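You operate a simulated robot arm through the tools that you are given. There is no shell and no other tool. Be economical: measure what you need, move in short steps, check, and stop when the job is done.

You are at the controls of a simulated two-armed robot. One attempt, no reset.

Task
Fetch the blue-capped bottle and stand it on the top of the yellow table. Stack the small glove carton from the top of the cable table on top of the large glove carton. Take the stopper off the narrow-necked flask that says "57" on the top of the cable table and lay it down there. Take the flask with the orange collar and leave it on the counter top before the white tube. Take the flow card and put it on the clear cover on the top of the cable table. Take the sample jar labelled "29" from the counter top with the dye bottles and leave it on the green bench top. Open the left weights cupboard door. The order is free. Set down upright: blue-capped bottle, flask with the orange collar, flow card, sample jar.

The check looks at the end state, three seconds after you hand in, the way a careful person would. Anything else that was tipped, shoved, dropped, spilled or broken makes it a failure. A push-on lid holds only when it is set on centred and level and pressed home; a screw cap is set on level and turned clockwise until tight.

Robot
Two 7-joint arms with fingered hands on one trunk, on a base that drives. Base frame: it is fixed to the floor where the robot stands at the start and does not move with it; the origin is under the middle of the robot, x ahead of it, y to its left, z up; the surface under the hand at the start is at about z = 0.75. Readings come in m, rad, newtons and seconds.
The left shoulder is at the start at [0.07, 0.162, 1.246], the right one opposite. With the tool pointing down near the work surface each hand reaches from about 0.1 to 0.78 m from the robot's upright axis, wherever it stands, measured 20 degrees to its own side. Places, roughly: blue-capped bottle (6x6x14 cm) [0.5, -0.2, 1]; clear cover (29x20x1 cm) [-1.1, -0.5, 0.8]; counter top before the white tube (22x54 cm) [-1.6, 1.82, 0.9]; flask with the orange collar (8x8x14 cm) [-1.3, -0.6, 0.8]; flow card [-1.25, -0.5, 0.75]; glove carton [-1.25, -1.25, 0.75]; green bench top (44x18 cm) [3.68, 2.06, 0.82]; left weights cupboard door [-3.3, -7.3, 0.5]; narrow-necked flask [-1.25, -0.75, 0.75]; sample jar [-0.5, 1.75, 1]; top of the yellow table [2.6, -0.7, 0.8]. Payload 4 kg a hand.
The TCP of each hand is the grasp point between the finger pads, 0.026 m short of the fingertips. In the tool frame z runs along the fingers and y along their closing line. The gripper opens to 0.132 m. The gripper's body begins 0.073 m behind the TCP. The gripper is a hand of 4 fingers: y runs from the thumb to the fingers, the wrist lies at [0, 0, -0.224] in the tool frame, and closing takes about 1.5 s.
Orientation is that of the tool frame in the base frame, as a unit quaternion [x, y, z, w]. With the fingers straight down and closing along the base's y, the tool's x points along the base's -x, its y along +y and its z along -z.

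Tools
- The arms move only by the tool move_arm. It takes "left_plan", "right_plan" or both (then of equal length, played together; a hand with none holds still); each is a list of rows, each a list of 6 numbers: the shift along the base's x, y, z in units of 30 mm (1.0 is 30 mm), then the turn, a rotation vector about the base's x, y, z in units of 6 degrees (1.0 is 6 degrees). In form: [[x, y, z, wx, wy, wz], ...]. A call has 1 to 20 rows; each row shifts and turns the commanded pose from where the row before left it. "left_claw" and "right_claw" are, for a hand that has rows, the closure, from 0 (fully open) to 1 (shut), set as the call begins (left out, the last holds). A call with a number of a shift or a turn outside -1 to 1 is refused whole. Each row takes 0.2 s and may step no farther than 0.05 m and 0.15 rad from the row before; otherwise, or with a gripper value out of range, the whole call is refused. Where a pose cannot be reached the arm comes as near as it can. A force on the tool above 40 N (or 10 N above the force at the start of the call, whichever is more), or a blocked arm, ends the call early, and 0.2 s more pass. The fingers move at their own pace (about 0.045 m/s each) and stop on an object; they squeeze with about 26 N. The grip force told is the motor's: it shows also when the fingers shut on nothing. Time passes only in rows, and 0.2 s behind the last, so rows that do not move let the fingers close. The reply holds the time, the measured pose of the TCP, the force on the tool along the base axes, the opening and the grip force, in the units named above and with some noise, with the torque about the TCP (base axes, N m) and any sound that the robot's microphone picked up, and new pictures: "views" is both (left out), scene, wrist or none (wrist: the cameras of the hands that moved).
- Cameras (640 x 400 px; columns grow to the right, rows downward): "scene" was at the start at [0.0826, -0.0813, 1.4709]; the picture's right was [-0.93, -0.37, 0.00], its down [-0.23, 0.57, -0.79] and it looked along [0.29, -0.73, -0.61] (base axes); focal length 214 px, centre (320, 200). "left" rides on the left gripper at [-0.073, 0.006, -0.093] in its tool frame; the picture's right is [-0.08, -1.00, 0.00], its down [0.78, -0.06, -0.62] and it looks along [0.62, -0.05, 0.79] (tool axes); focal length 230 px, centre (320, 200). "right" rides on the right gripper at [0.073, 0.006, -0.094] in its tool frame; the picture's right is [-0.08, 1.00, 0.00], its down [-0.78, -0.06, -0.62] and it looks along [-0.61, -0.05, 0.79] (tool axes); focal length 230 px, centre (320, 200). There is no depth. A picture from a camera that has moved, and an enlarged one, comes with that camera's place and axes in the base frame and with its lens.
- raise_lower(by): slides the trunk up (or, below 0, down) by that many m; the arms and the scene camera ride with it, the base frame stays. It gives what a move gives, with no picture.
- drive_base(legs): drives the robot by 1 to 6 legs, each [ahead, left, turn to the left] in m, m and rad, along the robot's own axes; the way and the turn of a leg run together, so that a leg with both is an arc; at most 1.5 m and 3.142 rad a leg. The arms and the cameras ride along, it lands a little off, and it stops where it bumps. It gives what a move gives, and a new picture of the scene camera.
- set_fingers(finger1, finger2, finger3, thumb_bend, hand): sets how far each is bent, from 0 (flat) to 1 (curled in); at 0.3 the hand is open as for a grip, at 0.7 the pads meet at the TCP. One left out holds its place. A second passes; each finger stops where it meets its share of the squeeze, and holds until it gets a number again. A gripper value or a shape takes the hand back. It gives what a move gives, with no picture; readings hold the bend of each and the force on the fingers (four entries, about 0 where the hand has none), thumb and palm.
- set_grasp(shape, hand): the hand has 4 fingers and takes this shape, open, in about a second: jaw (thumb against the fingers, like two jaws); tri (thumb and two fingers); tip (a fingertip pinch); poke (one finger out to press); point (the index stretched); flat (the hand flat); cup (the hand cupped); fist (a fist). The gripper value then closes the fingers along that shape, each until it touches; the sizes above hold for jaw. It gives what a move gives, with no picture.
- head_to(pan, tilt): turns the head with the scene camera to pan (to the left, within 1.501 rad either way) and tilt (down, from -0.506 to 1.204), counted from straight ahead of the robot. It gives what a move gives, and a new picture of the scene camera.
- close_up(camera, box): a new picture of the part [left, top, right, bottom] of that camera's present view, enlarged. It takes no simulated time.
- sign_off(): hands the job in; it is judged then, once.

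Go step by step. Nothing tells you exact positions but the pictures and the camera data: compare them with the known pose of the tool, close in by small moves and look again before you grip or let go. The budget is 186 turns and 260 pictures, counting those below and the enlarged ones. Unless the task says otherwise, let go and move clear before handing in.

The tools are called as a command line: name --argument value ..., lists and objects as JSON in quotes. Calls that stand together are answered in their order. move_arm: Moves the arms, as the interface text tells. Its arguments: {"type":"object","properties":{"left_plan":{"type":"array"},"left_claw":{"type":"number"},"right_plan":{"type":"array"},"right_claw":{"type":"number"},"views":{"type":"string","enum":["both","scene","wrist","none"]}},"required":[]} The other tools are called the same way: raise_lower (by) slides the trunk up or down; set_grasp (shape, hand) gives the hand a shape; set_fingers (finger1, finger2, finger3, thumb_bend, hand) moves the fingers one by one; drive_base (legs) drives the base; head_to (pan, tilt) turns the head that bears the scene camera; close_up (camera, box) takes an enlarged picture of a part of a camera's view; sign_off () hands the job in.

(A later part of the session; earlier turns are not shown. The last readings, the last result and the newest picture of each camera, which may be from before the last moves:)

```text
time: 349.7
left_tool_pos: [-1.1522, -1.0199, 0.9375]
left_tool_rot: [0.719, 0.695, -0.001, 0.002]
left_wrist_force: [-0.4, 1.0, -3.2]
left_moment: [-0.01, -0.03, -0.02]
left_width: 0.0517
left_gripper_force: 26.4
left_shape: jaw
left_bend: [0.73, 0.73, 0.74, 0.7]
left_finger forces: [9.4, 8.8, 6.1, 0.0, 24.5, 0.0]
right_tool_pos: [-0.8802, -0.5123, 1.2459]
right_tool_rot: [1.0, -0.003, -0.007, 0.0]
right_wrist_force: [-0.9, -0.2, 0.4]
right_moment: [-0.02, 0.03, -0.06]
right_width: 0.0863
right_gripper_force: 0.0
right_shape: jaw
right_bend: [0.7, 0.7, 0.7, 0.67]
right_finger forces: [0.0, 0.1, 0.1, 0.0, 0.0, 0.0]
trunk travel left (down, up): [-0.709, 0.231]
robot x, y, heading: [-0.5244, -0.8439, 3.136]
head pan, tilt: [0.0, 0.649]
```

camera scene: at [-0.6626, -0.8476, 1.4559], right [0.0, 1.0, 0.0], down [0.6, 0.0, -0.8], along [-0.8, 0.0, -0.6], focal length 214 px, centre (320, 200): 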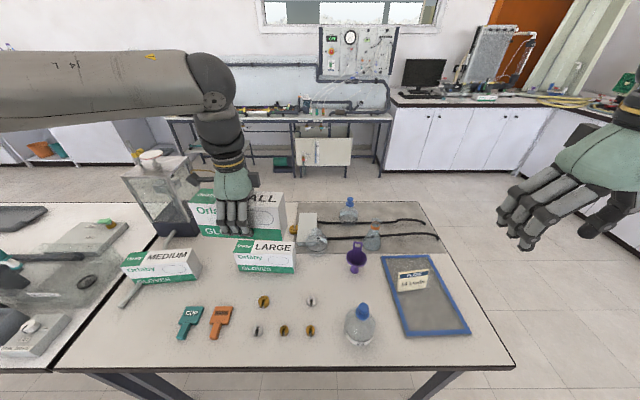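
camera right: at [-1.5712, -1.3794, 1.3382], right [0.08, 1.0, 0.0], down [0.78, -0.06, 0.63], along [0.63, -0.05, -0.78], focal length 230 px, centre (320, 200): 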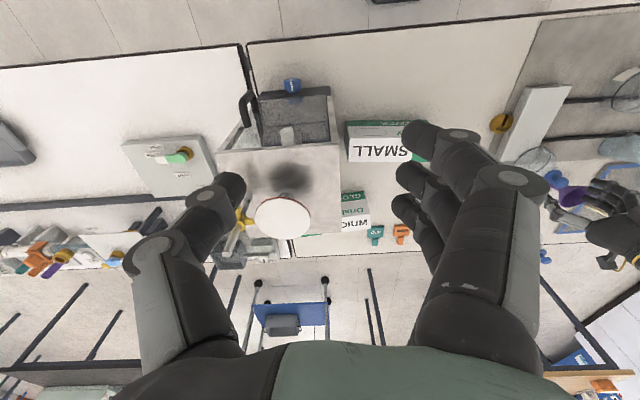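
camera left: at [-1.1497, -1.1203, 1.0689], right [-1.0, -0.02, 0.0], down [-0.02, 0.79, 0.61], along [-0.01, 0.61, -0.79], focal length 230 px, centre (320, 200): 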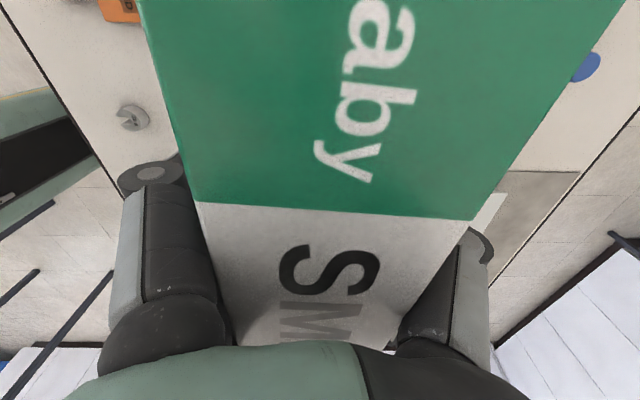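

Aligned nicely. Lowering the rest.

move_arm --left_plan '[[0, 0, -0.12, 0, 0, 0], [0, 0, 0, 0, 0, 0]]' --views "none"

move_arm --left_plan '[[0, 0, -0.1, 0, 0, 0], [0, 0, 0, 0, 0, 0]]' --views "none"

close_up --camera "scene" --box '[210, 180, 322, 280]'

```text
time: 350.3
left_tool_pos: [-1.1518, -1.0206, 0.9333]
left_tool_rot: [0.719, 0.695, -0.002, 0.002]
left_wrist_force: [-0.1, -0.3, -2.9]
left_moment: [-0.03, 0.0, 0.0]
left_width: 0.0512
left_gripper_force: 26.3
left_shape: jaw
left_bend: [0.73, 0.73, 0.74, 0.7]
left_finger forces: [9.5, 8.9, 6.1, 0.0, 24.5, 0.0]
right_tool_pos: [-0.8817, -0.5128, 1.2472]
right_tool_rot: [1.0, -0.003, -0.007, 0.0]
right_wrist_force: [0.0, 0.7, 0.0]
right_moment: [0.02, -0.03, 0.03]
right_width: 0.0862
right_gripper_force: 0.0
right_shape: jaw
right_bend: [0.7, 0.7, 0.7, 0.67]
right_finger forces: [0.1, 0.0, 0.0, 0.0, 0.0, 0.0]
trunk travel left (down, up): [-0.709, 0.231]
robot x, y, heading: [-0.5287, -0.8451, 3.135]
head pan, tilt: [0.0, 0.649]
```

```text
time: 350.9
left_tool_pos: [-1.1524, -1.0192, 0.9299]
left_tool_rot: [0.719, 0.695, -0.002, 0.001]
left_wrist_force: [0.7, -0.2, -0.8]
left_moment: [0.03, 0.06, 0.01]
left_width: 0.0514
left_gripper_force: 26.3
left_shape: jaw
left_bend: [0.73, 0.73, 0.74, 0.7]
left_finger forces: [9.6, 9.0, 6.5, 0.0, 24.8, 0.0]
right_tool_pos: [-0.8813, -0.5118, 1.246]
right_tool_rot: [1.0, -0.003, -0.007, 0.0]
right_wrist_force: [0.6, 0.2, -0.4]
right_moment: [0.04, 0.01, -0.03]
right_width: 0.0864
right_gripper_force: 0.1
right_shape: jaw
right_bend: [0.7, 0.7, 0.7, 0.67]
right_finger forces: [0.0, 0.0, 0.0, 0.0, 0.0, 0.0]
trunk travel left (down, up): [-0.709, 0.231]
robot x, y, heading: [-0.5245, -0.8481, 3.136]
head pan, tilt: [0.0, 0.649]
```

```text
4.00 times, centred on (266, 230) of scene
camera zoom: at [-0.6641, -0.8472, 1.4557], right [0.0, 1.0, 0.0], down [0.6, 0.0, -0.8], along [-0.8, 0.0, -0.6], focal length 858 px, centre (536, 80)
```

zoom: 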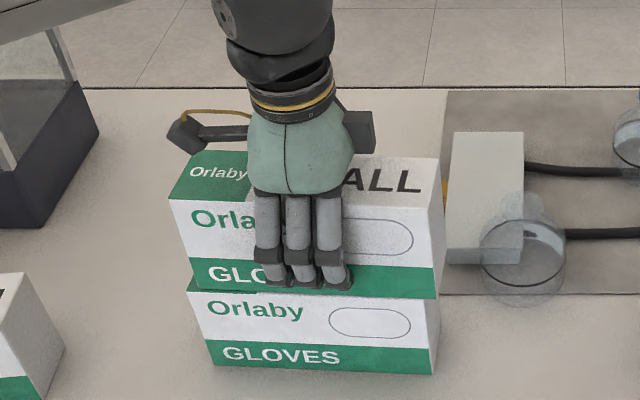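

Contact made. A touch more, then release.

move_arm --left_plan '[[0, 0, -0.04, 0, 0, 0], [0, 0, 0, 0, 0, 0]]' --views "none"

move_arm --left_plan '[[0, 0, 0, 0, 0, 0], [0, 0, 0, 0, 0, 0], [0, 0, 0, 0, 0, 0], [0, 0, 0, 0, 0, 0], [0, 0, 0, 0, 0, 0], [0, 0, 0, 0, 0, 0]]' --left_claw 0.12 --views "scene"

close_up --camera "scene" --box '[210, 180, 322, 280]'

```text
time: 351.5
left_tool_pos: [-1.1529, -1.0199, 0.9295]
left_tool_rot: [0.719, 0.695, -0.003, 0.001]
left_wrist_force: [-0.1, -0.9, 6.3]
left_moment: [0.0, 0.29, -0.04]
left_width: 0.0517
left_gripper_force: 26.4
left_shape: jaw
left_bend: [0.73, 0.73, 0.74, 0.7]
left_finger forces: [9.8, 9.3, 7.1, 0.0, 26.3, 0.0]
right_tool_pos: [-0.8809, -0.5118, 1.2472]
right_tool_rot: [1.0, -0.003, -0.008, 0.001]
right_wrist_force: [-0.3, -0.2, 0.3]
right_moment: [0.01, 0.02, 0.0]
right_width: 0.0862
right_gripper_force: 0.0
right_shape: jaw
right_bend: [0.7, 0.7, 0.7, 0.67]
right_finger forces: [0.0, 0.1, 0.0, 0.0, 0.0, 0.0]
trunk travel left (down, up): [-0.709, 0.231]
robot x, y, heading: [-0.5288, -0.8473, 3.137]
head pan, tilt: [0.0, 0.649]
```

```text
time: 352.9
left_tool_pos: [-1.1509, -1.019, 0.9294]
left_tool_rot: [0.718, 0.696, -0.002, 0.002]
left_wrist_force: [0.7, 0.9, 0.8]
left_moment: [0.03, -0.01, -0.02]
left_width: 0.1162
left_gripper_force: 0.1
left_shape: jaw
left_bend: [0.51, 0.51, 0.51, 0.47]
left_finger forces: [0.0, 0.2, 0.7, 0.0, 0.1, 0.1]
right_tool_pos: [-0.8819, -0.513, 1.2474]
right_tool_rot: [1.0, -0.003, -0.007, 0.001]
right_wrist_force: [-0.3, -0.8, 0.8]
right_moment: [-0.01, -0.02, -0.02]
right_width: 0.0864
right_gripper_force: 0.1
right_shape: jaw
right_bend: [0.7, 0.7, 0.7, 0.67]
right_finger forces: [0.0, 0.1, 0.1, 0.0, 0.1, 0.0]
trunk travel left (down, up): [-0.709, 0.231]
robot x, y, heading: [-0.5258, -0.8491, 3.136]
head pan, tilt: [0.0, 0.649]
camera scene: at [-0.6639, -0.8471, 1.4557], right [0.0, 1.0, 0.0], down [0.6, 0.0, -0.8], along [-0.8, 0.0, -0.6], focal length 214 px, centre (320, 200)
```

scene: 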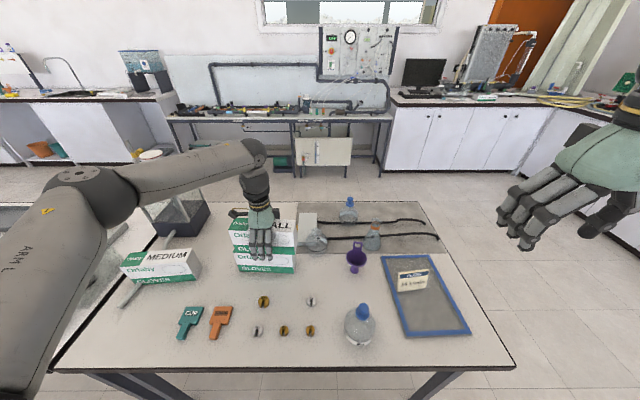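

```text
4.00 times, centred on (266, 230) of scene
camera zoom: at [-0.6639, -0.8471, 1.4557], right [0.0, 1.0, 0.0], down [0.6, 0.0, -0.8], along [-0.8, 0.0, -0.6], focal length 858 px, centre (536, 80)
```

zoom: 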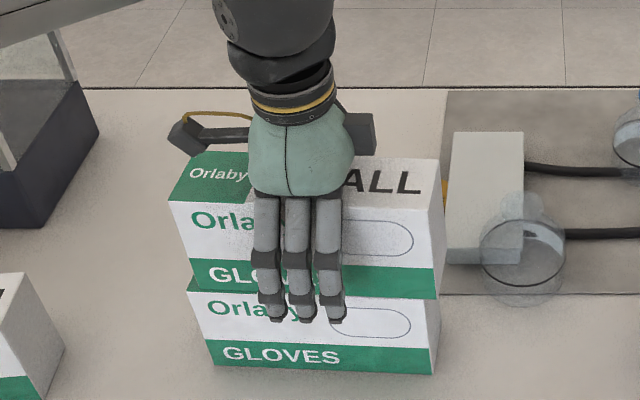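

Released. Opening fully and lifting straight up.

move_arm --left_plan '[[0, 0, 0, 0, 0, 0], [0, 0, 0, 0, 0, 0], [0, 0, 0.3, 0, 0, 0], [0, 0, 0.6, 0, 0, 0], [0, 0, 1, 0, 0, 0], [0, 0, 1, 0, 0, 0], [0, 0, 1, 0, 0, 0], [0, 0, 1, 0, 0, 0], [0, 0, 1, 0, 0, 0]]' --left_claw 0 --views "scene"

close_up --camera "scene" --box '[200, 190, 440, 340]'

```text
time: 354.9
left_tool_pos: [-1.1513, -1.0184, 1.1073]
left_tool_rot: [0.719, 0.695, -0.002, 0.002]
left_wrist_force: [0.1, 0.5, -0.3]
left_moment: [-0.01, 0.01, 0.02]
left_width: 0.1317
left_gripper_force: 0.1
left_shape: jaw
left_bend: [0.3, 0.3, 0.3, 0.3]
left_finger forces: [0.0, 0.1, 0.1, 0.0, 0.0, 0.0]
right_tool_pos: [-0.8791, -0.5123, 1.247]
right_tool_rot: [1.0, -0.004, -0.007, 0.0]
right_wrist_force: [-0.5, 0.2, 0.0]
right_moment: [-0.01, 0.02, 0.01]
right_width: 0.0863
right_gripper_force: 0.1
right_shape: jaw
right_bend: [0.7, 0.7, 0.7, 0.67]
right_finger forces: [0.0, 0.0, 0.0, 0.0, 0.0, 0.0]
trunk travel left (down, up): [-0.709, 0.231]
robot x, y, heading: [-0.528, -0.8469, 3.135]
head pan, tilt: [0.0, 0.649]
camera scene: at [-0.663, -0.8463, 1.4558], right [0.0, 1.0, 0.0], down [0.6, 0.0, -0.8], along [-0.8, 0.0, -0.6], focal length 214 px, centre (320, 200)
```

scene: 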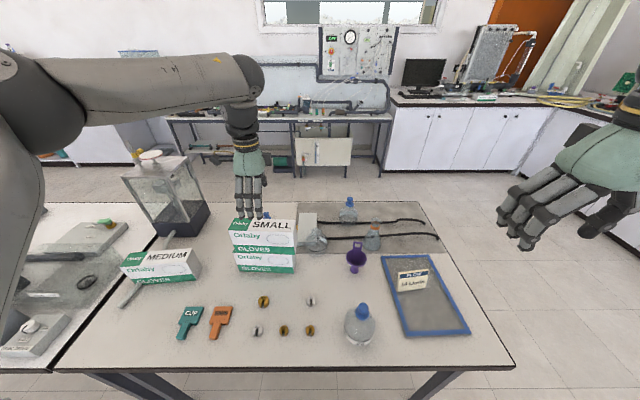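

```text
2.67 times, centred on (320, 265) of scene
camera zoom: at [-0.663, -0.8463, 1.4558], right [0.0, 1.0, 0.0], down [0.6, 0.0, -0.8], along [-0.8, 0.0, -0.6], focal length 572 px, centre (320, 27)
```

zoom: 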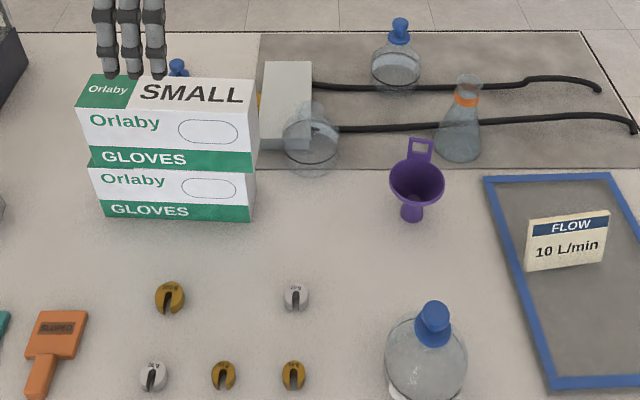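

SMALL sits squarely on LARGE. Next is the orange-collared flask at ≈[-1.258, -0.641], best reached from the west. I'll restore the hand yaw and drive round.

move_arm --left_plan '[[0, 0, 0.5, 0, 0, -0.98], [0, 0, 0.5, 0, 0, -0.98], [0, 0, 0, 0, 0, -0.98], [0, 0, 0, 0, 0, -0.98], [0, 0, 0, 0, 0, -0.98], [0, 0, 0, 0, 0, -0.98], [0, 0, 0, 0, 0, -0.98], [0, 0, 0, 0, 0, -0.98], [0, 0, 0, 0, 0, -0.98], [0, 0, 0, 0, 0, -0.98], [0, 0, 0, 0, 0, -0.98], [0, 0, 0, 0, 0, -0.98], [0, 0, 0, 0, 0, -0.98], [0, 0, 0, 0, 0, -0.98], [0, 0, 0, 0, 0, -0.98]]' --left_claw 0.3 --views "none"

drive_base --legs '[[-0.1, 0, 0], [0, -1.3, 0], [0, 0, -3.136], [-0.8, 0, 0], [-0.75, 0, 0], [0, -1.27, 0]]'

```text
time: 358.1
left_tool_pos: [-1.1517, -1.0196, 1.1353]
left_tool_rot: [1.0, -0.002, -0.001, 0.001]
left_wrist_force: [-0.1, 0.9, 0.1]
left_moment: [0.02, 0.0, -0.01]
left_width: 0.0929
left_gripper_force: 0.0
left_shape: jaw
left_bend: [0.67, 0.67, 0.67, 0.63]
left_finger forces: [0.0, 0.0, 0.1, 0.1, 0.0, 0.0]
right_tool_pos: [-0.8797, -0.5126, 1.2466]
right_tool_rot: [1.0, -0.004, -0.006, 0.001]
right_wrist_force: [-0.1, -0.1, -0.9]
right_moment: [0.0, -0.02, -0.03]
right_width: 0.0862
right_gripper_force: 0.0
right_shape: jaw
right_bend: [0.7, 0.7, 0.7, 0.67]
right_finger forces: [0.1, 0.1, 0.0, 0.0, 0.0, 0.0]
trunk travel left (down, up): [-0.709, 0.231]
robot x, y, heading: [-0.5279, -0.8483, 3.136]
head pan, tilt: [0.0, 0.649]
```

```text
time: 386.4
left_tool_pos: [-1.3743, -0.6155, 1.136]
left_tool_rot: [0.014, 1.0, 0.0, 0.002]
left_wrist_force: [-0.2, -0.6, -0.5]
left_moment: [0.0, 0.02, -0.01]
left_width: 0.0927
left_gripper_force: 0.1
left_shape: jaw
left_bend: [0.67, 0.67, 0.67, 0.63]
left_finger forces: [0.0, 0.0, 0.0, 0.1, 0.0, 0.0]
right_tool_pos: [-1.6578, -1.1146, 1.2456]
right_tool_rot: [0.016, 1.0, 0.0, 0.006]
right_wrist_force: [-0.1, 0.2, 0.4]
right_moment: [0.0, 0.0, 0.02]
right_width: 0.0862
right_gripper_force: 0.2
right_shape: jaw
right_bend: [0.7, 0.7, 0.7, 0.67]
right_finger forces: [0.0, 0.1, 0.0, 0.0, 0.1, 0.0]
trunk travel left (down, up): [-0.709, 0.231]
robot x, y, heading: [-2.0026, -0.7723, -0.03]
head pan, tilt: [0.0, 0.649]
camera scene: at [-1.866, -0.7761, 1.4557], right [-0.03, -1.0, 0.0], down [-0.6, 0.02, -0.8], along [0.8, -0.02, -0.6], focal length 214 px, centre (320, 200)
```

scene: 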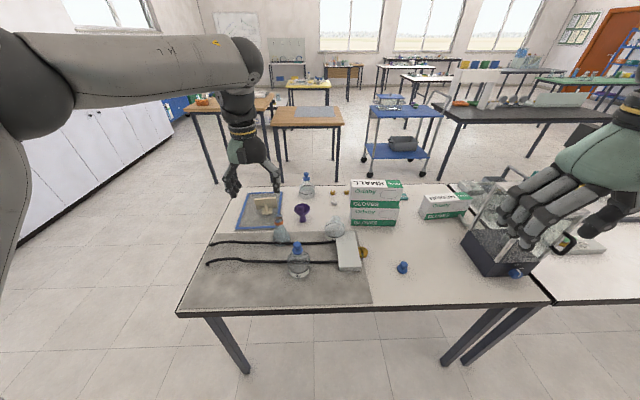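

drive_base --legs '[[0.12, -0.03, 0.03]]'

close_up --camera "left" --box '[0, 0, 640, 400]'

close_up --camera "scene" --box '[230, 180, 342, 280]'

```text
time: 387.6
left_tool_pos: [-1.2616, -0.6273, 1.1378]
left_tool_rot: [-0.001, 1.0, 0.001, 0.004]
left_wrist_force: [0.4, -0.7, 0.1]
left_moment: [-0.01, 0.01, -0.01]
left_width: 0.0928
left_gripper_force: 0.1
left_shape: jaw
left_bend: [0.67, 0.67, 0.67, 0.63]
left_finger forces: [0.0, 0.0, 0.0, 0.0, 0.0, 0.0]
right_tool_pos: [-1.5307, -1.1371, 1.2472]
right_tool_rot: [0.002, 1.0, -0.001, 0.008]
right_wrist_force: [0.0, -0.3, 0.3]
right_moment: [0.02, -0.04, 0.01]
right_width: 0.0861
right_gripper_force: 0.0
right_shape: jaw
right_bend: [0.7, 0.7, 0.7, 0.67]
right_finger forces: [0.0, 0.1, 0.0, 0.0, 0.0, 0.1]
trunk travel left (down, up): [-0.709, 0.231]
robot x, y, heading: [-1.8832, -0.8039, -0.0]
head pan, tilt: [0.0, 0.649]
camera scene: at [-1.7479, -0.804, 1.4559], right [0.0, -1.0, 0.0], down [-0.6, 0.0, -0.8], along [0.8, 0.0, -0.6], focal length 214 px, centre (320, 200)
```

scene: 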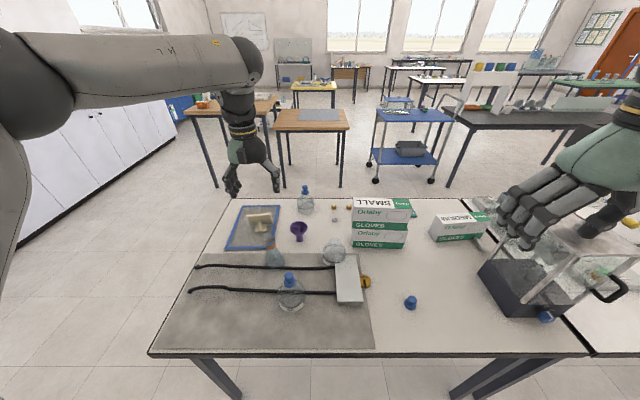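

```text
1.00 times, centred on (320, 200) of left (not enlarged: the box is as wide or as high as the picture)
camera zoom: at [-1.1872, -0.6233, 1.2318], right [0.08, -1.0, 0.0], down [-0.79, -0.06, 0.61], along [-0.61, -0.05, -0.79], focal length 230 px, centre (320, 200)
```

zoom: 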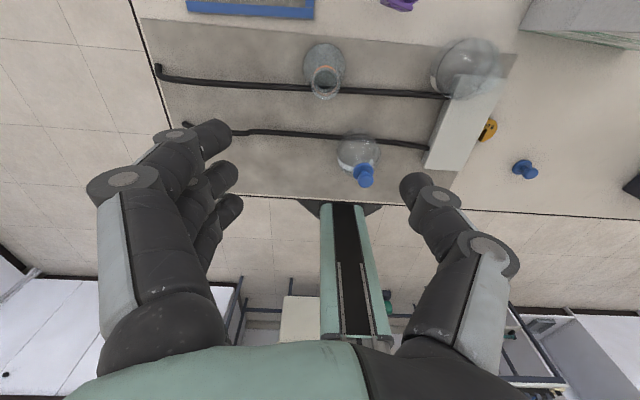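

```text
4.00 times, centred on (286, 230) of scene
camera zoom: at [-1.7479, -0.804, 1.4559], right [0.0, -1.0, 0.0], down [-0.6, 0.0, -0.8], along [0.8, 0.0, -0.6], focal length 858 px, centre (456, 80)
```

zoom: 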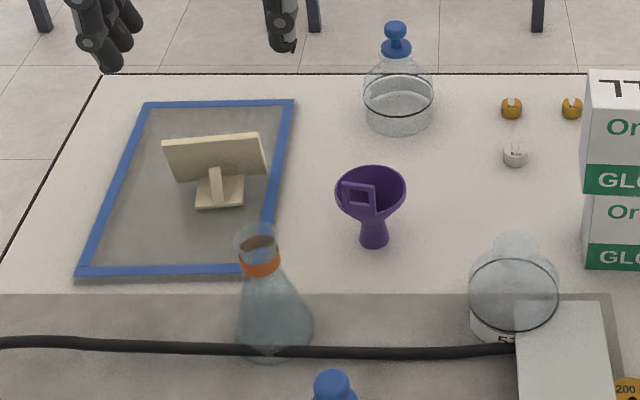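

move_arm --left_plan '[[0.45, -0.3, 0, 0, 0, 0], [0, 0, -0.9, 0, 0, 0], [0, 0, -0.9, 0, 0, 0], [0, 0, -0.9, 0, 0, 0], [0, 0, -0.9, 0, 0, 0], [0, 0, -0.9, 0, 0, 0], [0, 0, -0.9, 0, 0, 0]]' --left_claw 0.35 --views "wrist"

close_up --camera "scene" --box '[230, 180, 342, 280]'

```text
time: 389.2
left_tool_pos: [-1.2473, -0.6373, 0.9731]
left_tool_rot: [0.0, 1.0, 0.0, 0.003]
left_wrist_force: [0.0, 0.4, -0.2]
left_moment: [0.0, -0.01, -0.01]
left_width: 0.0863
left_gripper_force: 0.1
left_shape: jaw
left_bend: [0.7, 0.7, 0.7, 0.67]
left_finger forces: [0.0, 0.0, 0.0, 0.0, 0.0, 0.0]
right_tool_pos: [-1.5277, -1.137, 1.2477]
right_tool_rot: [0.002, 1.0, 0.0, 0.007]
right_wrist_force: [0.3, 0.5, -0.4]
right_moment: [-0.02, 0.02, 0.0]
right_width: 0.0864
right_gripper_force: 0.0
right_shape: jaw
right_bend: [0.7, 0.7, 0.7, 0.67]
right_finger forces: [0.0, 0.1, 0.0, 0.1, 0.0, 0.1]
trunk travel left (down, up): [-0.709, 0.231]
robot x, y, heading: [-1.8837, -0.8014, 0.0]
head pan, tilt: [0.0, 0.649]
camera left: at [-1.1728, -0.6322, 1.0679], right [0.08, -1.0, 0.0], down [-0.79, -0.06, 0.61], along [-0.61, -0.05, -0.79], focal length 230 px, centre (320, 200)
```

left: 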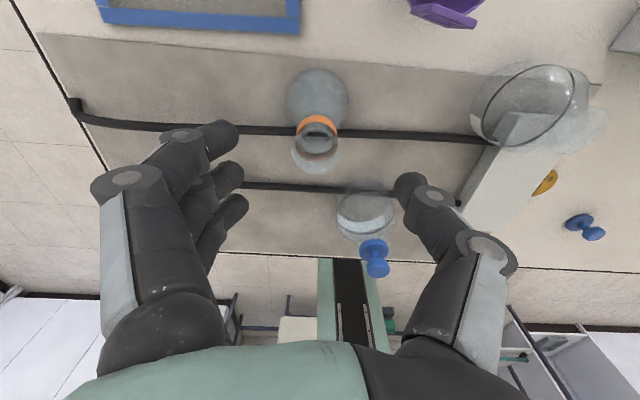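

```text
4.00 times, centred on (286, 230) of scene
camera zoom: at [-1.7455, -0.8042, 1.4557], right [0.0, -1.0, 0.0], down [-0.61, 0.0, -0.8], along [0.8, 0.0, -0.61], focal length 858 px, centre (456, 80)
```

zoom: 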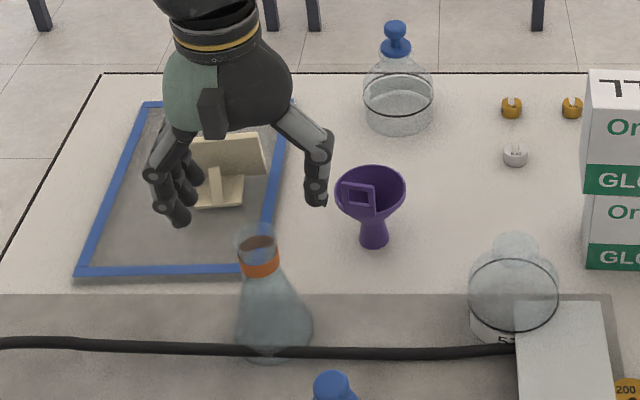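

Aligned on the neck. Descend to collar height and grip.

move_arm --left_plan '[[0.06, 0.03, -0.85, 0, 0, 0], [0, 0, -0.85, 0, 0, 0], [0, 0, -0.85, 0, 0, 0], [0, 0, -0.8, 0, 0, 0]]' --views "wrist"

move_arm --left_plan '[[0, 0, 0, 0, 0, 0], [0, 0, 0, 0, 0, 0], [0, 0, 0, 0, 0, 0], [0, 0, 0, 0, 0, 0], [0, 0, 0, 0, 0, 0], [0, 0, 0, 0, 0, 0], [0, 0, 0, 0, 0, 0]]' --left_claw 1 --views "wrist"

```text
time: 390.2
left_tool_pos: [-1.2447, -0.6371, 0.8742]
left_tool_rot: [-0.001, 1.0, 0.0, 0.002]
left_wrist_force: [0.2, -0.3, -0.1]
left_moment: [-0.02, -0.03, 0.01]
left_width: 0.0862
left_gripper_force: 0.1
left_shape: jaw
left_bend: [0.7, 0.7, 0.7, 0.67]
left_finger forces: [0.0, 0.1, 0.0, 0.1, 0.1, 0.0]
right_tool_pos: [-1.5276, -1.1366, 1.246]
right_tool_rot: [0.002, 1.0, 0.001, 0.007]
right_wrist_force: [-0.2, -0.3, -0.8]
right_moment: [0.0, -0.02, -0.01]
right_width: 0.0862
right_gripper_force: 0.0
right_shape: jaw
right_bend: [0.7, 0.7, 0.7, 0.67]
right_finger forces: [0.0, 0.0, 0.0, 0.1, 0.1, 0.0]
trunk travel left (down, up): [-0.709, 0.231]
robot x, y, heading: [-1.8842, -0.8058, -0.003]
head pan, tilt: [0.0, 0.649]
camera left: at [-1.1705, -0.6315, 0.9671], right [0.08, -1.0, 0.0], down [-0.79, -0.06, 0.61], along [-0.61, -0.05, -0.79], focal length 230 px, centre (320, 200)
```

left: 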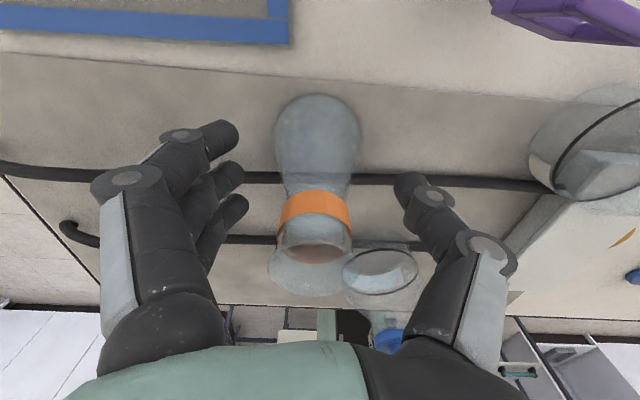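

```text
time: 391.8
left_tool_pos: [-1.2447, -0.6368, 0.8747]
left_tool_rot: [-0.001, 1.0, 0.001, 0.003]
left_wrist_force: [0.1, 0.2, 2.1]
left_moment: [0.1, 0.04, 0.0]
left_width: 0.0214
left_gripper_force: 26.1
left_shape: jaw
left_bend: [0.68, 0.73, 0.72, 0.7]
left_finger forces: [0.0, 10.1, 11.7, 0.1, 20.5, 0.0]
right_tool_pos: [-1.528, -1.1371, 1.247]
right_tool_rot: [0.001, 1.0, 0.0, 0.008]
right_wrist_force: [0.0, 0.0, 0.1]
right_moment: [0.0, -0.03, -0.01]
right_width: 0.0861
right_gripper_force: 0.1
right_shape: jaw
right_bend: [0.7, 0.7, 0.7, 0.67]
right_finger forces: [0.1, 0.0, 0.0, 0.1, 0.0, 0.1]
trunk travel left (down, up): [-0.709, 0.231]
robot x, y, heading: [-1.8838, -0.8016, -0.001]
head pan, tilt: [0.0, 0.649]
camera left: at [-1.1712, -0.632, 0.9684], right [0.08, -1.0, 0.0], down [-0.79, -0.06, 0.61], along [-0.61, -0.05, -0.79], focal length 230 px, centre (320, 200)
```

left: 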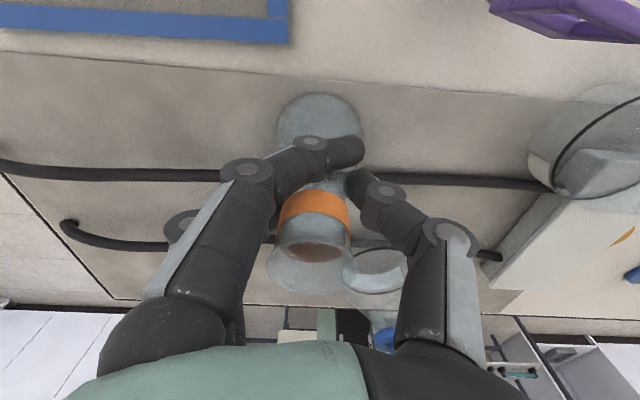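

Three-point grip on the neck. Lift slowly, then check.

move_arm --left_plan '[[0, 0, 0.3, 0, 0, 0], [0, 0, 0.6, 0, 0, 0], [0, 0, 0.9, 0, 0, 0], [0, 0, 1, 0, 0, 0], [0, 0, 1, 0, 0, 0], [0, 0, 1, 0, 0, 0], [0, 0, 1, 0, 0, 0], [0, 0, 1, 0, 0, 0], [0, 0, 1, 0, 0, 0]]' --views "both"

```text
time: 393.8
left_tool_pos: [-1.2435, -0.6376, 1.1078]
left_tool_rot: [0.0, 1.0, 0.001, 0.003]
left_wrist_force: [-0.6, -0.2, -0.7]
left_moment: [0.02, -0.01, 0.02]
left_width: 0.021
left_gripper_force: 26.0
left_shape: jaw
left_bend: [0.68, 0.73, 0.72, 0.7]
left_finger forces: [0.0, 9.6, 11.7, 0.1, 20.3, 0.0]
right_tool_pos: [-1.5287, -1.1386, 1.2462]
right_tool_rot: [0.002, 1.0, 0.001, 0.007]
right_wrist_force: [0.0, 0.4, -0.7]
right_moment: [0.0, 0.0, -0.02]
right_width: 0.0864
right_gripper_force: 0.1
right_shape: jaw
right_bend: [0.7, 0.7, 0.7, 0.67]
right_finger forces: [0.1, 0.1, 0.1, 0.1, 0.0, 0.1]
trunk travel left (down, up): [-0.709, 0.231]
robot x, y, heading: [-1.8853, -0.8036, 0.003]
head pan, tilt: [0.0, 0.649]
camera scene: at [-1.747, -0.8052, 1.4557], right [0.0, -1.0, 0.0], down [-0.6, 0.0, -0.8], along [0.8, 0.0, -0.6], focal length 214 px, centre (320, 200)
camera left: at [-1.1705, -0.6332, 1.2026], right [0.08, -1.0, 0.0], down [-0.79, -0.06, 0.61], along [-0.61, -0.05, -0.79], focal length 230 px, centre (320, 200)
```

scene: 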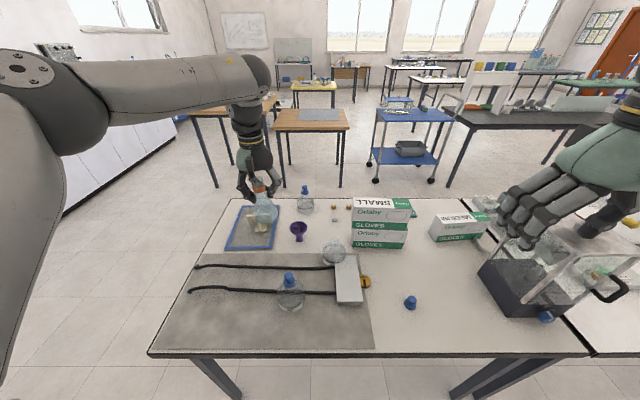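
left: 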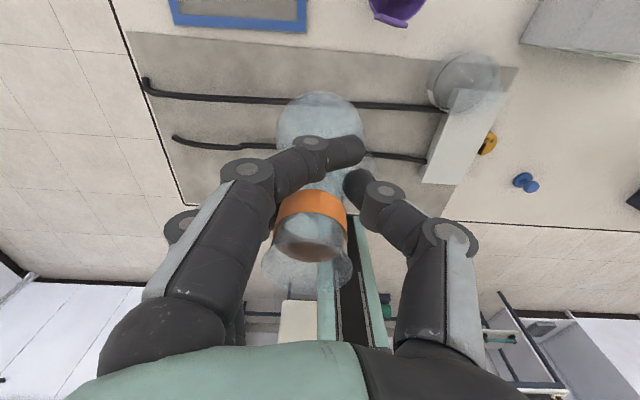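

The flask hangs upright. I'll carry it north and face the counter with the white tube.

drive_base --legs '[[-0.12, 0, 0], [0, 1.35, 0], [0, 0, 1.57], [0, -0.57, 0], [0.15, 0, 0]]'

close_up --camera "scene" --box '[120, 100, 440, 300]'

```text
time: 409.1
left_tool_pos: [-1.5784, 1.3313, 1.109]
left_tool_rot: [-0.701, 0.713, 0.003, 0.002]
left_wrist_force: [0.5, -0.8, -1.8]
left_moment: [0.06, 0.02, 0.01]
left_width: 0.021
left_gripper_force: 25.6
left_shape: jaw
left_bend: [0.68, 0.73, 0.72, 0.7]
left_finger forces: [0.0, 9.8, 11.1, 0.0, 20.1, 0.0]
right_tool_pos: [-1.085, 1.0365, 1.2482]
right_tool_rot: [-0.7, 0.714, 0.006, 0.006]
right_wrist_force: [-0.5, -0.6, -0.5]
right_moment: [-0.01, -0.01, 0.01]
right_width: 0.0863
right_gripper_force: 0.1
right_shape: jaw
right_bend: [0.7, 0.7, 0.7, 0.67]
right_finger forces: [0.0, 0.0, 0.1, 0.1, 0.0, 0.0]
trunk travel left (down, up): [-0.709, 0.231]
robot x, y, heading: [-1.4216, 0.6888, 1.551]
head pan, tilt: [0.0, 0.649]
camera scene: at [-1.4215, 0.8239, 1.456], right [1.0, -0.02, 0.0], down [-0.01, -0.6, -0.8], along [0.01, 0.8, -0.6], focal length 214 px, centre (320, 200)
```

scene: 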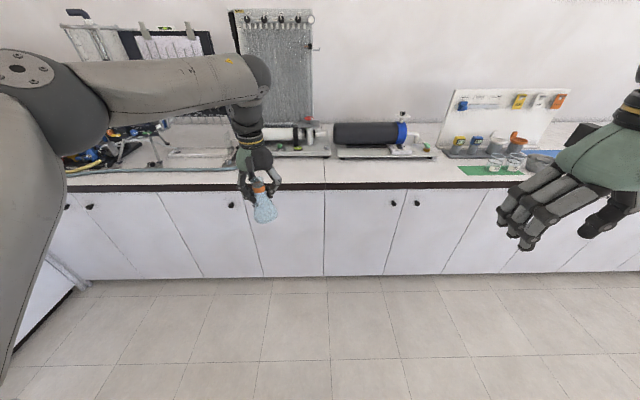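

```text
2.00 times, centred on (280, 200) of scene
camera zoom: at [-1.4215, 0.8239, 1.456], right [1.0, -0.02, 0.0], down [-0.01, -0.6, -0.8], along [0.01, 0.8, -0.6], focal length 429 px, centre (400, 200)
```

zoom: 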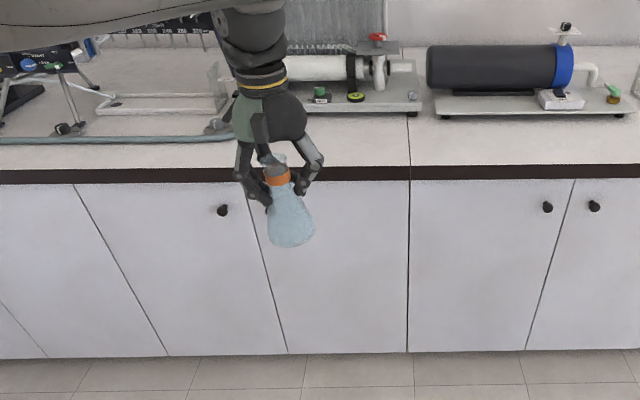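

The white tube is right behind the hand. I'll drive forward so the flask is over the counter strip in front of it.

drive_base --legs '[[0.46, 0, 0.02]]'

close_up --camera "left" --box '[0, 0, 640, 400]'

close_up --camera "scene" --box '[180, 130, 372, 250]'

```text
time: 411.8
left_tool_pos: [-1.5886, 1.7869, 1.1072]
left_tool_rot: [0.708, -0.706, -0.002, -0.001]
left_wrist_force: [0.3, -0.3, -1.6]
left_moment: [0.0, 0.02, -0.04]
left_width: 0.021
left_gripper_force: 25.5
left_shape: jaw
left_bend: [0.68, 0.73, 0.72, 0.7]
left_finger forces: [0.0, 9.8, 11.1, 0.0, 20.2, 0.0]
right_tool_pos: [-1.0882, 1.5022, 1.2473]
right_tool_rot: [0.707, -0.707, -0.006, -0.005]
right_wrist_force: [-0.1, -0.3, -0.6]
right_moment: [-0.01, -0.01, 0.0]
right_width: 0.0859
right_gripper_force: 0.0
right_shape: jaw
right_bend: [0.7, 0.7, 0.7, 0.67]
right_finger forces: [0.0, 0.1, 0.0, 0.0, 0.1, 0.0]
trunk travel left (down, up): [-0.709, 0.231]
robot x, y, heading: [-1.4173, 1.1473, 1.577]
head pan, tilt: [0.0, 0.649]
camera scene: at [-1.4203, 1.2829, 1.4558], right [1.0, 0.0, 0.0], down [0.0, -0.6, -0.8], along [0.0, 0.8, -0.6], focal length 214 px, centre (320, 200)
```

scene: 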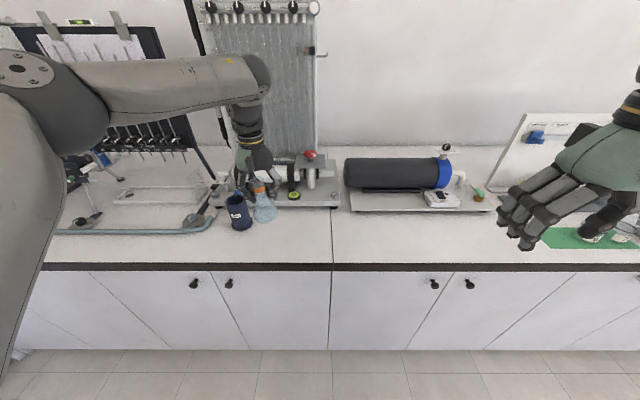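

```text
1.00 times, centred on (320, 200) of left (not enlarged: the box is as wide or as high as the picture)
camera zoom: at [-1.5927, 1.858, 1.2028], right [1.0, 0.08, 0.0], down [0.06, -0.79, 0.61], along [0.05, -0.61, -0.79], focal length 230 px, centre (320, 200)
```

zoom: 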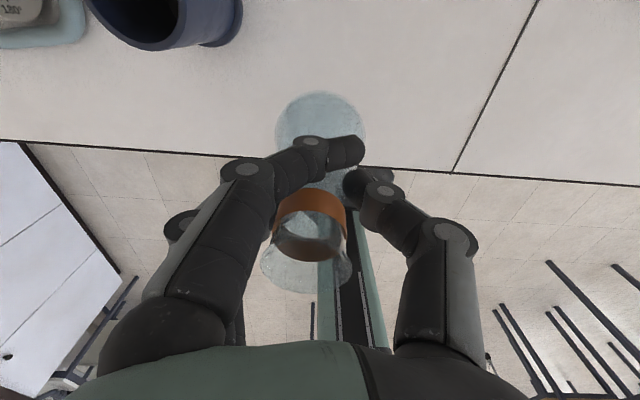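

```text
3.33 times, centred on (276, 190) of scene
camera zoom: at [-1.4203, 1.2829, 1.4558], right [1.0, 0.0, 0.0], down [0.0, -0.6, -0.8], along [0.0, 0.8, -0.6], focal length 715 px, centre (467, 233)
```

zoom: 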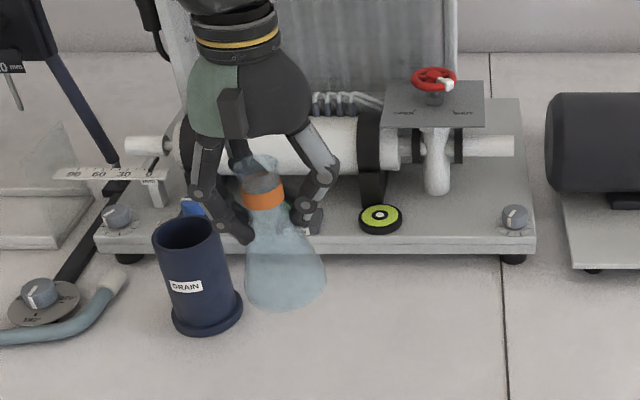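

The DRAIN cup is a bit close; I'll shift the base 7 cm right, then lower.

drive_base --legs '[[0, -0.07, 0]]'

move_arm --left_plan '[[0, 0, -0.8, 0, 0, 0], [0, 0, -0.8, 0, 0, 0], [0, 0, -0.5, 0, 0, 0], [0, 0, -0.3, 0, 0, 0]]' --views "both"

close_up --camera "scene" --box '[180, 150, 340, 270]'

```text
time: 412.8
left_tool_pos: [-1.5232, 1.7875, 1.1089]
left_tool_rot: [0.709, -0.705, 0.0, -0.004]
left_wrist_force: [-0.7, -0.4, -0.1]
left_moment: [0.01, -0.01, -0.04]
left_width: 0.0207
left_gripper_force: 25.6
left_shape: jaw
left_bend: [0.68, 0.73, 0.72, 0.7]
left_finger forces: [0.0, 9.8, 11.1, 0.1, 20.1, 0.0]
right_tool_pos: [-1.0244, 1.5032, 1.248]
right_tool_rot: [0.708, -0.707, -0.005, -0.006]
right_wrist_force: [-0.2, 0.4, 0.2]
right_moment: [-0.01, -0.05, 0.0]
right_width: 0.0861
right_gripper_force: 0.0
right_shape: jaw
right_bend: [0.7, 0.7, 0.7, 0.67]
right_finger forces: [0.0, 0.1, 0.0, 0.0, 0.1, 0.0]
trunk travel left (down, up): [-0.709, 0.231]
robot x, y, heading: [-1.3491, 1.1476, 1.573]
head pan, tilt: [0.0, 0.649]
camera scene: at [-1.3568, 1.2839, 1.4557], right [1.0, 0.0, 0.0], down [0.0, -0.6, -0.8], along [0.0, 0.8, -0.6], focal length 214 px, centre (320, 200)
```

scene: 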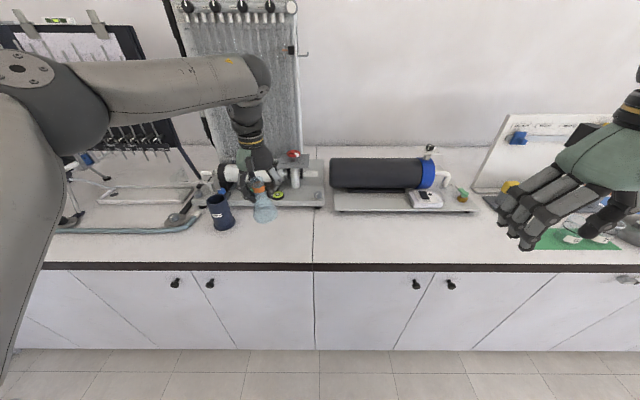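

```text
time: 413.8
left_tool_pos: [-1.5208, 1.7869, 1.035]
left_tool_rot: [0.709, -0.705, -0.002, -0.002]
left_wrist_force: [0.5, -0.3, -0.3]
left_moment: [0.01, -0.03, -0.01]
left_width: 0.0208
left_gripper_force: 25.8
left_shape: jaw
left_bend: [0.68, 0.73, 0.72, 0.7]
left_finger forces: [0.1, 9.8, 11.2, 0.1, 20.1, 0.0]
right_tool_pos: [-1.02, 1.5025, 1.2475]
right_tool_rot: [0.708, -0.706, -0.005, -0.006]
right_wrist_force: [-0.5, -0.6, -0.3]
right_moment: [-0.03, 0.0, -0.03]
right_width: 0.0861
right_gripper_force: 0.1
right_shape: jaw
right_bend: [0.7, 0.7, 0.7, 0.67]
right_finger forces: [0.0, 0.0, 0.0, 0.1, 0.0, 0.1]
trunk travel left (down, up): [-0.709, 0.231]
robot x, y, heading: [-1.3527, 1.1482, 1.575]
head pan, tilt: [0.0, 0.649]
camera scene: at [-1.3527, 1.2844, 1.4557], right [1.0, 0.0, 0.0], down [0.0, -0.6, -0.8], along [0.0, 0.8, -0.6], focal length 214 px, centre (320, 200)
camera left: at [-1.5258, 1.8593, 1.1295], right [1.0, 0.08, 0.0], down [0.07, -0.79, 0.61], along [0.05, -0.61, -0.79], focal length 230 px, centre (320, 200)
```

scene: 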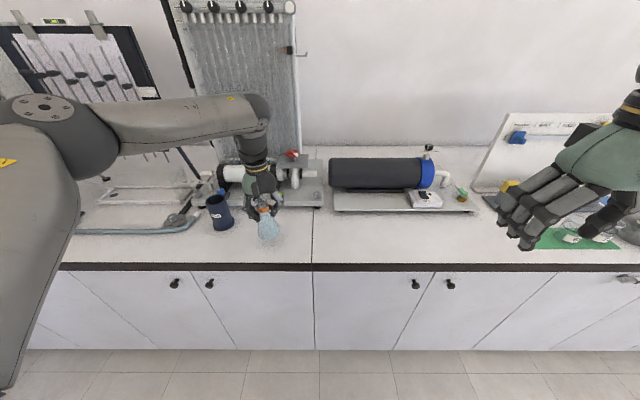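
left: 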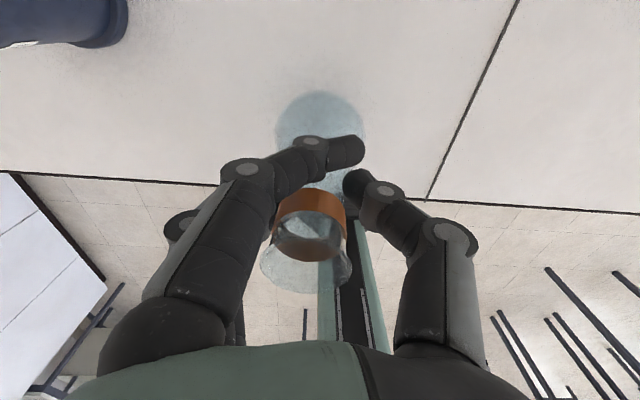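

```text
3.33 times, centred on (260, 210) of scene
camera zoom: at [-1.3527, 1.2844, 1.4557], right [1.0, 0.0, 0.0], down [0.0, -0.6, -0.8], along [0.0, 0.8, -0.6], focal length 715 px, centre (520, 167)
```

zoom: 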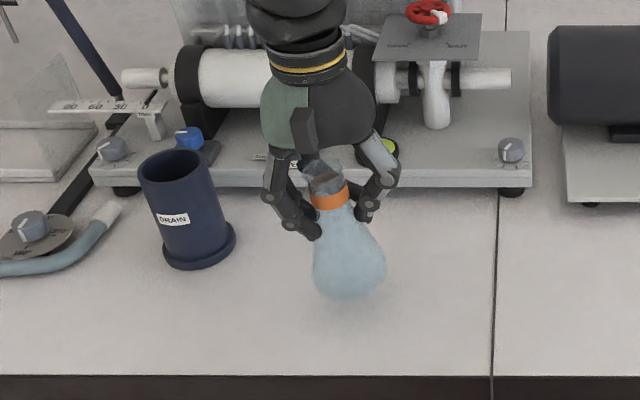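

move_arm --left_plan '[[0, 0, -0.3, 0, 0, 0], [0, 0, -0.3, 0, 0, 0], [0, 0, 0, 0, 0, 0]]' --views "none"

move_arm --left_plan '[[0, 0, -0.13, 0, 0, 0], [0, 0, 0, 0, 0, 0]]' --views "none"

move_arm --left_plan '[[0, 0, -0.13, 0, 0, 0], [0, 0, 0, 0, 0, 0]]' --views "none"

```text
time: 414.6
left_tool_pos: [-1.52, 1.7866, 1.0179]
left_tool_rot: [0.709, -0.705, -0.003, -0.001]
left_wrist_force: [0.2, 0.6, -0.4]
left_moment: [0.01, -0.02, 0.0]
left_width: 0.021
left_gripper_force: 25.5
left_shape: jaw
left_bend: [0.68, 0.73, 0.72, 0.7]
left_finger forces: [0.1, 9.8, 11.2, 0.0, 20.1, 0.1]
right_tool_pos: [-1.0191, 1.5033, 1.2468]
right_tool_rot: [0.708, -0.706, -0.005, -0.006]
right_wrist_force: [0.4, -0.7, -0.2]
right_moment: [-0.01, 0.01, -0.03]
right_width: 0.0862
right_gripper_force: 0.2
right_shape: jaw
right_bend: [0.7, 0.7, 0.7, 0.67]
right_finger forces: [0.0, 0.1, 0.1, 0.0, 0.0, 0.0]
trunk travel left (down, up): [-0.709, 0.231]
robot x, y, heading: [-1.3516, 1.1502, 1.572]
head pan, tilt: [0.0, 0.649]
```

```text
time: 415.2
left_tool_pos: [-1.5203, 1.7864, 1.015]
left_tool_rot: [0.708, -0.706, -0.001, -0.001]
left_wrist_force: [0.4, 0.8, 0.1]
left_moment: [-0.01, -0.01, -0.01]
left_width: 0.0209
left_gripper_force: 26.1
left_shape: jaw
left_bend: [0.68, 0.73, 0.72, 0.7]
left_finger forces: [0.0, 9.8, 11.2, 0.0, 20.1, 0.0]
right_tool_pos: [-1.0192, 1.504, 1.2473]
right_tool_rot: [0.708, -0.707, -0.005, -0.005]
right_wrist_force: [-0.6, 0.2, 0.8]
right_moment: [-0.02, -0.02, 0.01]
right_width: 0.086
right_gripper_force: 0.1
right_shape: jaw
right_bend: [0.7, 0.7, 0.7, 0.67]
right_finger forces: [0.0, 0.0, 0.0, 0.0, 0.0, 0.0]
trunk travel left (down, up): [-0.709, 0.231]
robot x, y, heading: [-1.3535, 1.1496, 1.573]
head pan, tilt: [0.0, 0.649]
```

```text
time: 415.8
left_tool_pos: [-1.5201, 1.7878, 1.0093]
left_tool_rot: [0.709, -0.705, -0.002, -0.001]
left_wrist_force: [-0.1, 0.3, -0.6]
left_moment: [0.05, 0.0, 0.04]
left_width: 0.0207
left_gripper_force: 26.1
left_shape: jaw
left_bend: [0.68, 0.73, 0.72, 0.7]
left_finger forces: [0.0, 9.8, 11.2, 0.1, 20.1, 0.0]
right_tool_pos: [-1.0197, 1.5035, 1.2482]
right_tool_rot: [0.707, -0.707, -0.005, -0.006]
right_wrist_force: [0.2, 0.3, -0.1]
right_moment: [-0.03, 0.03, -0.01]
right_width: 0.086
right_gripper_force: 0.1
right_shape: jaw
right_bend: [0.7, 0.7, 0.7, 0.67]
right_finger forces: [0.1, 0.1, 0.0, 0.0, 0.0, 0.1]
trunk travel left (down, up): [-0.709, 0.231]
robot x, y, heading: [-1.3542, 1.1514, 1.574]
head pan, tilt: [0.0, 0.649]
```

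move_arm --left_plan '[[0, 0, -0.13, 0, 0, 0], [0, 0, 0, 0, 0, 0]]' --views "none"

move_arm --left_plan '[[0, 0, -0.1, 0, 0, 0], [0, 0, 0, 0, 0, 0]]' --views "none"

close_up --camera "scene" --box '[220, 180, 316, 250]'

```text
time: 416.4
left_tool_pos: [-1.5209, 1.7872, 1.0059]
left_tool_rot: [0.709, -0.705, -0.002, -0.001]
left_wrist_force: [-0.4, 1.0, -0.5]
left_moment: [0.02, -0.01, -0.01]
left_width: 0.0207
left_gripper_force: 26.3
left_shape: jaw
left_bend: [0.68, 0.73, 0.72, 0.7]
left_finger forces: [0.0, 9.8, 11.2, 0.1, 20.0, 0.0]
right_tool_pos: [-1.0185, 1.5026, 1.2477]
right_tool_rot: [0.708, -0.706, -0.005, -0.005]
right_wrist_force: [-0.5, -0.3, 0.1]
right_moment: [0.01, 0.02, 0.0]
right_width: 0.086
right_gripper_force: 0.1
right_shape: jaw
right_bend: [0.7, 0.7, 0.7, 0.67]
right_finger forces: [0.1, 0.0, 0.0, 0.0, 0.0, 0.1]
trunk travel left (down, up): [-0.709, 0.231]
robot x, y, heading: [-1.3508, 1.1479, 1.572]
head pan, tilt: [0.0, 0.649]
```

```text
time: 417.0
left_tool_pos: [-1.5194, 1.7873, 1.0035]
left_tool_rot: [0.708, -0.706, -0.002, -0.002]
left_wrist_force: [0.0, 0.6, -1.4]
left_moment: [-0.01, -0.01, -0.05]
left_width: 0.0208
left_gripper_force: 26.3
left_shape: jaw
left_bend: [0.68, 0.73, 0.72, 0.7]
left_finger forces: [0.0, 9.8, 11.2, 0.0, 20.0, 0.0]
right_tool_pos: [-1.0198, 1.5031, 1.2475]
right_tool_rot: [-0.707, 0.707, 0.006, 0.005]
right_wrist_force: [-1.1, 0.5, 0.1]
right_moment: [0.01, 0.04, 0.0]
right_width: 0.0861
right_gripper_force: 0.0
right_shape: jaw
right_bend: [0.7, 0.7, 0.7, 0.67]
right_finger forces: [0.0, 0.0, 0.0, 0.0, 0.0, 0.0]
trunk travel left (down, up): [-0.709, 0.231]
robot x, y, heading: [-1.3477, 1.1453, 1.579]
head pan, tilt: [0.0, 0.649]
```

```text
5.71 times, centred on (268, 215) of scene
camera zoom: at [-1.3515, 1.2839, 1.4557], right [1.0, 0.0, 0.0], down [0.0, -0.6, -0.8], along [0.0, 0.8, -0.6], focal length 1226 px, centre (617, 114)
```

zoom: 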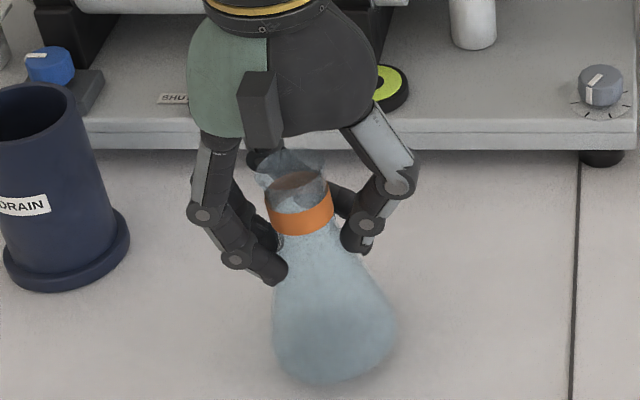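

move_arm --left_plan '[[0, 0, -0.1, 0, 0, 0], [0, 0, 0, 0, 0, 0]]' --views "none"

move_arm --left_plan '[[0, 0, -0.08, 0, 0, 0], [0, 0, 0, 0, 0, 0]]' --views "none"

```text
time: 417.6
left_tool_pos: [-1.5192, 1.7868, 1.0]
left_tool_rot: [0.709, -0.705, -0.003, -0.002]
left_wrist_force: [-0.2, 0.2, -0.6]
left_moment: [-0.04, -0.02, -0.01]
left_width: 0.0208
left_gripper_force: 26.0
left_shape: jaw
left_bend: [0.68, 0.73, 0.72, 0.7]
left_finger forces: [0.1, 9.8, 11.3, 0.0, 20.0, 0.1]
right_tool_pos: [-1.0197, 1.5031, 1.246]
right_tool_rot: [0.707, -0.707, -0.006, -0.006]
right_wrist_force: [0.8, -0.1, 0.2]
right_moment: [-0.02, -0.02, 0.02]
right_width: 0.0862
right_gripper_force: 0.1
right_shape: jaw
right_bend: [0.7, 0.7, 0.7, 0.67]
right_finger forces: [0.1, 0.0, 0.0, 0.1, 0.0, 0.1]
trunk travel left (down, up): [-0.709, 0.231]
robot x, y, heading: [-1.3483, 1.1464, 1.574]
head pan, tilt: [0.0, 0.649]
```

```text
time: 418.2
left_tool_pos: [-1.5204, 1.7877, 0.9977]
left_tool_rot: [0.709, -0.705, -0.002, -0.002]
left_wrist_force: [-1.1, 0.2, -0.6]
left_moment: [-0.02, -0.01, 0.0]
left_width: 0.0208
left_gripper_force: 25.9
left_shape: jaw
left_bend: [0.68, 0.73, 0.72, 0.7]
left_finger forces: [0.0, 9.8, 11.4, 0.0, 19.9, 0.0]
right_tool_pos: [-1.0198, 1.5038, 1.2477]
right_tool_rot: [0.708, -0.706, -0.006, -0.006]
right_wrist_force: [0.3, -0.2, 0.9]
right_moment: [-0.01, -0.02, 0.03]
right_width: 0.086
right_gripper_force: 0.0
right_shape: jaw
right_bend: [0.7, 0.7, 0.7, 0.67]
right_finger forces: [0.0, 0.0, 0.0, 0.0, 0.0, 0.0]
trunk travel left (down, up): [-0.709, 0.231]
robot x, y, heading: [-1.3567, 1.1475, 1.573]
head pan, tilt: [0.0, 0.649]
```

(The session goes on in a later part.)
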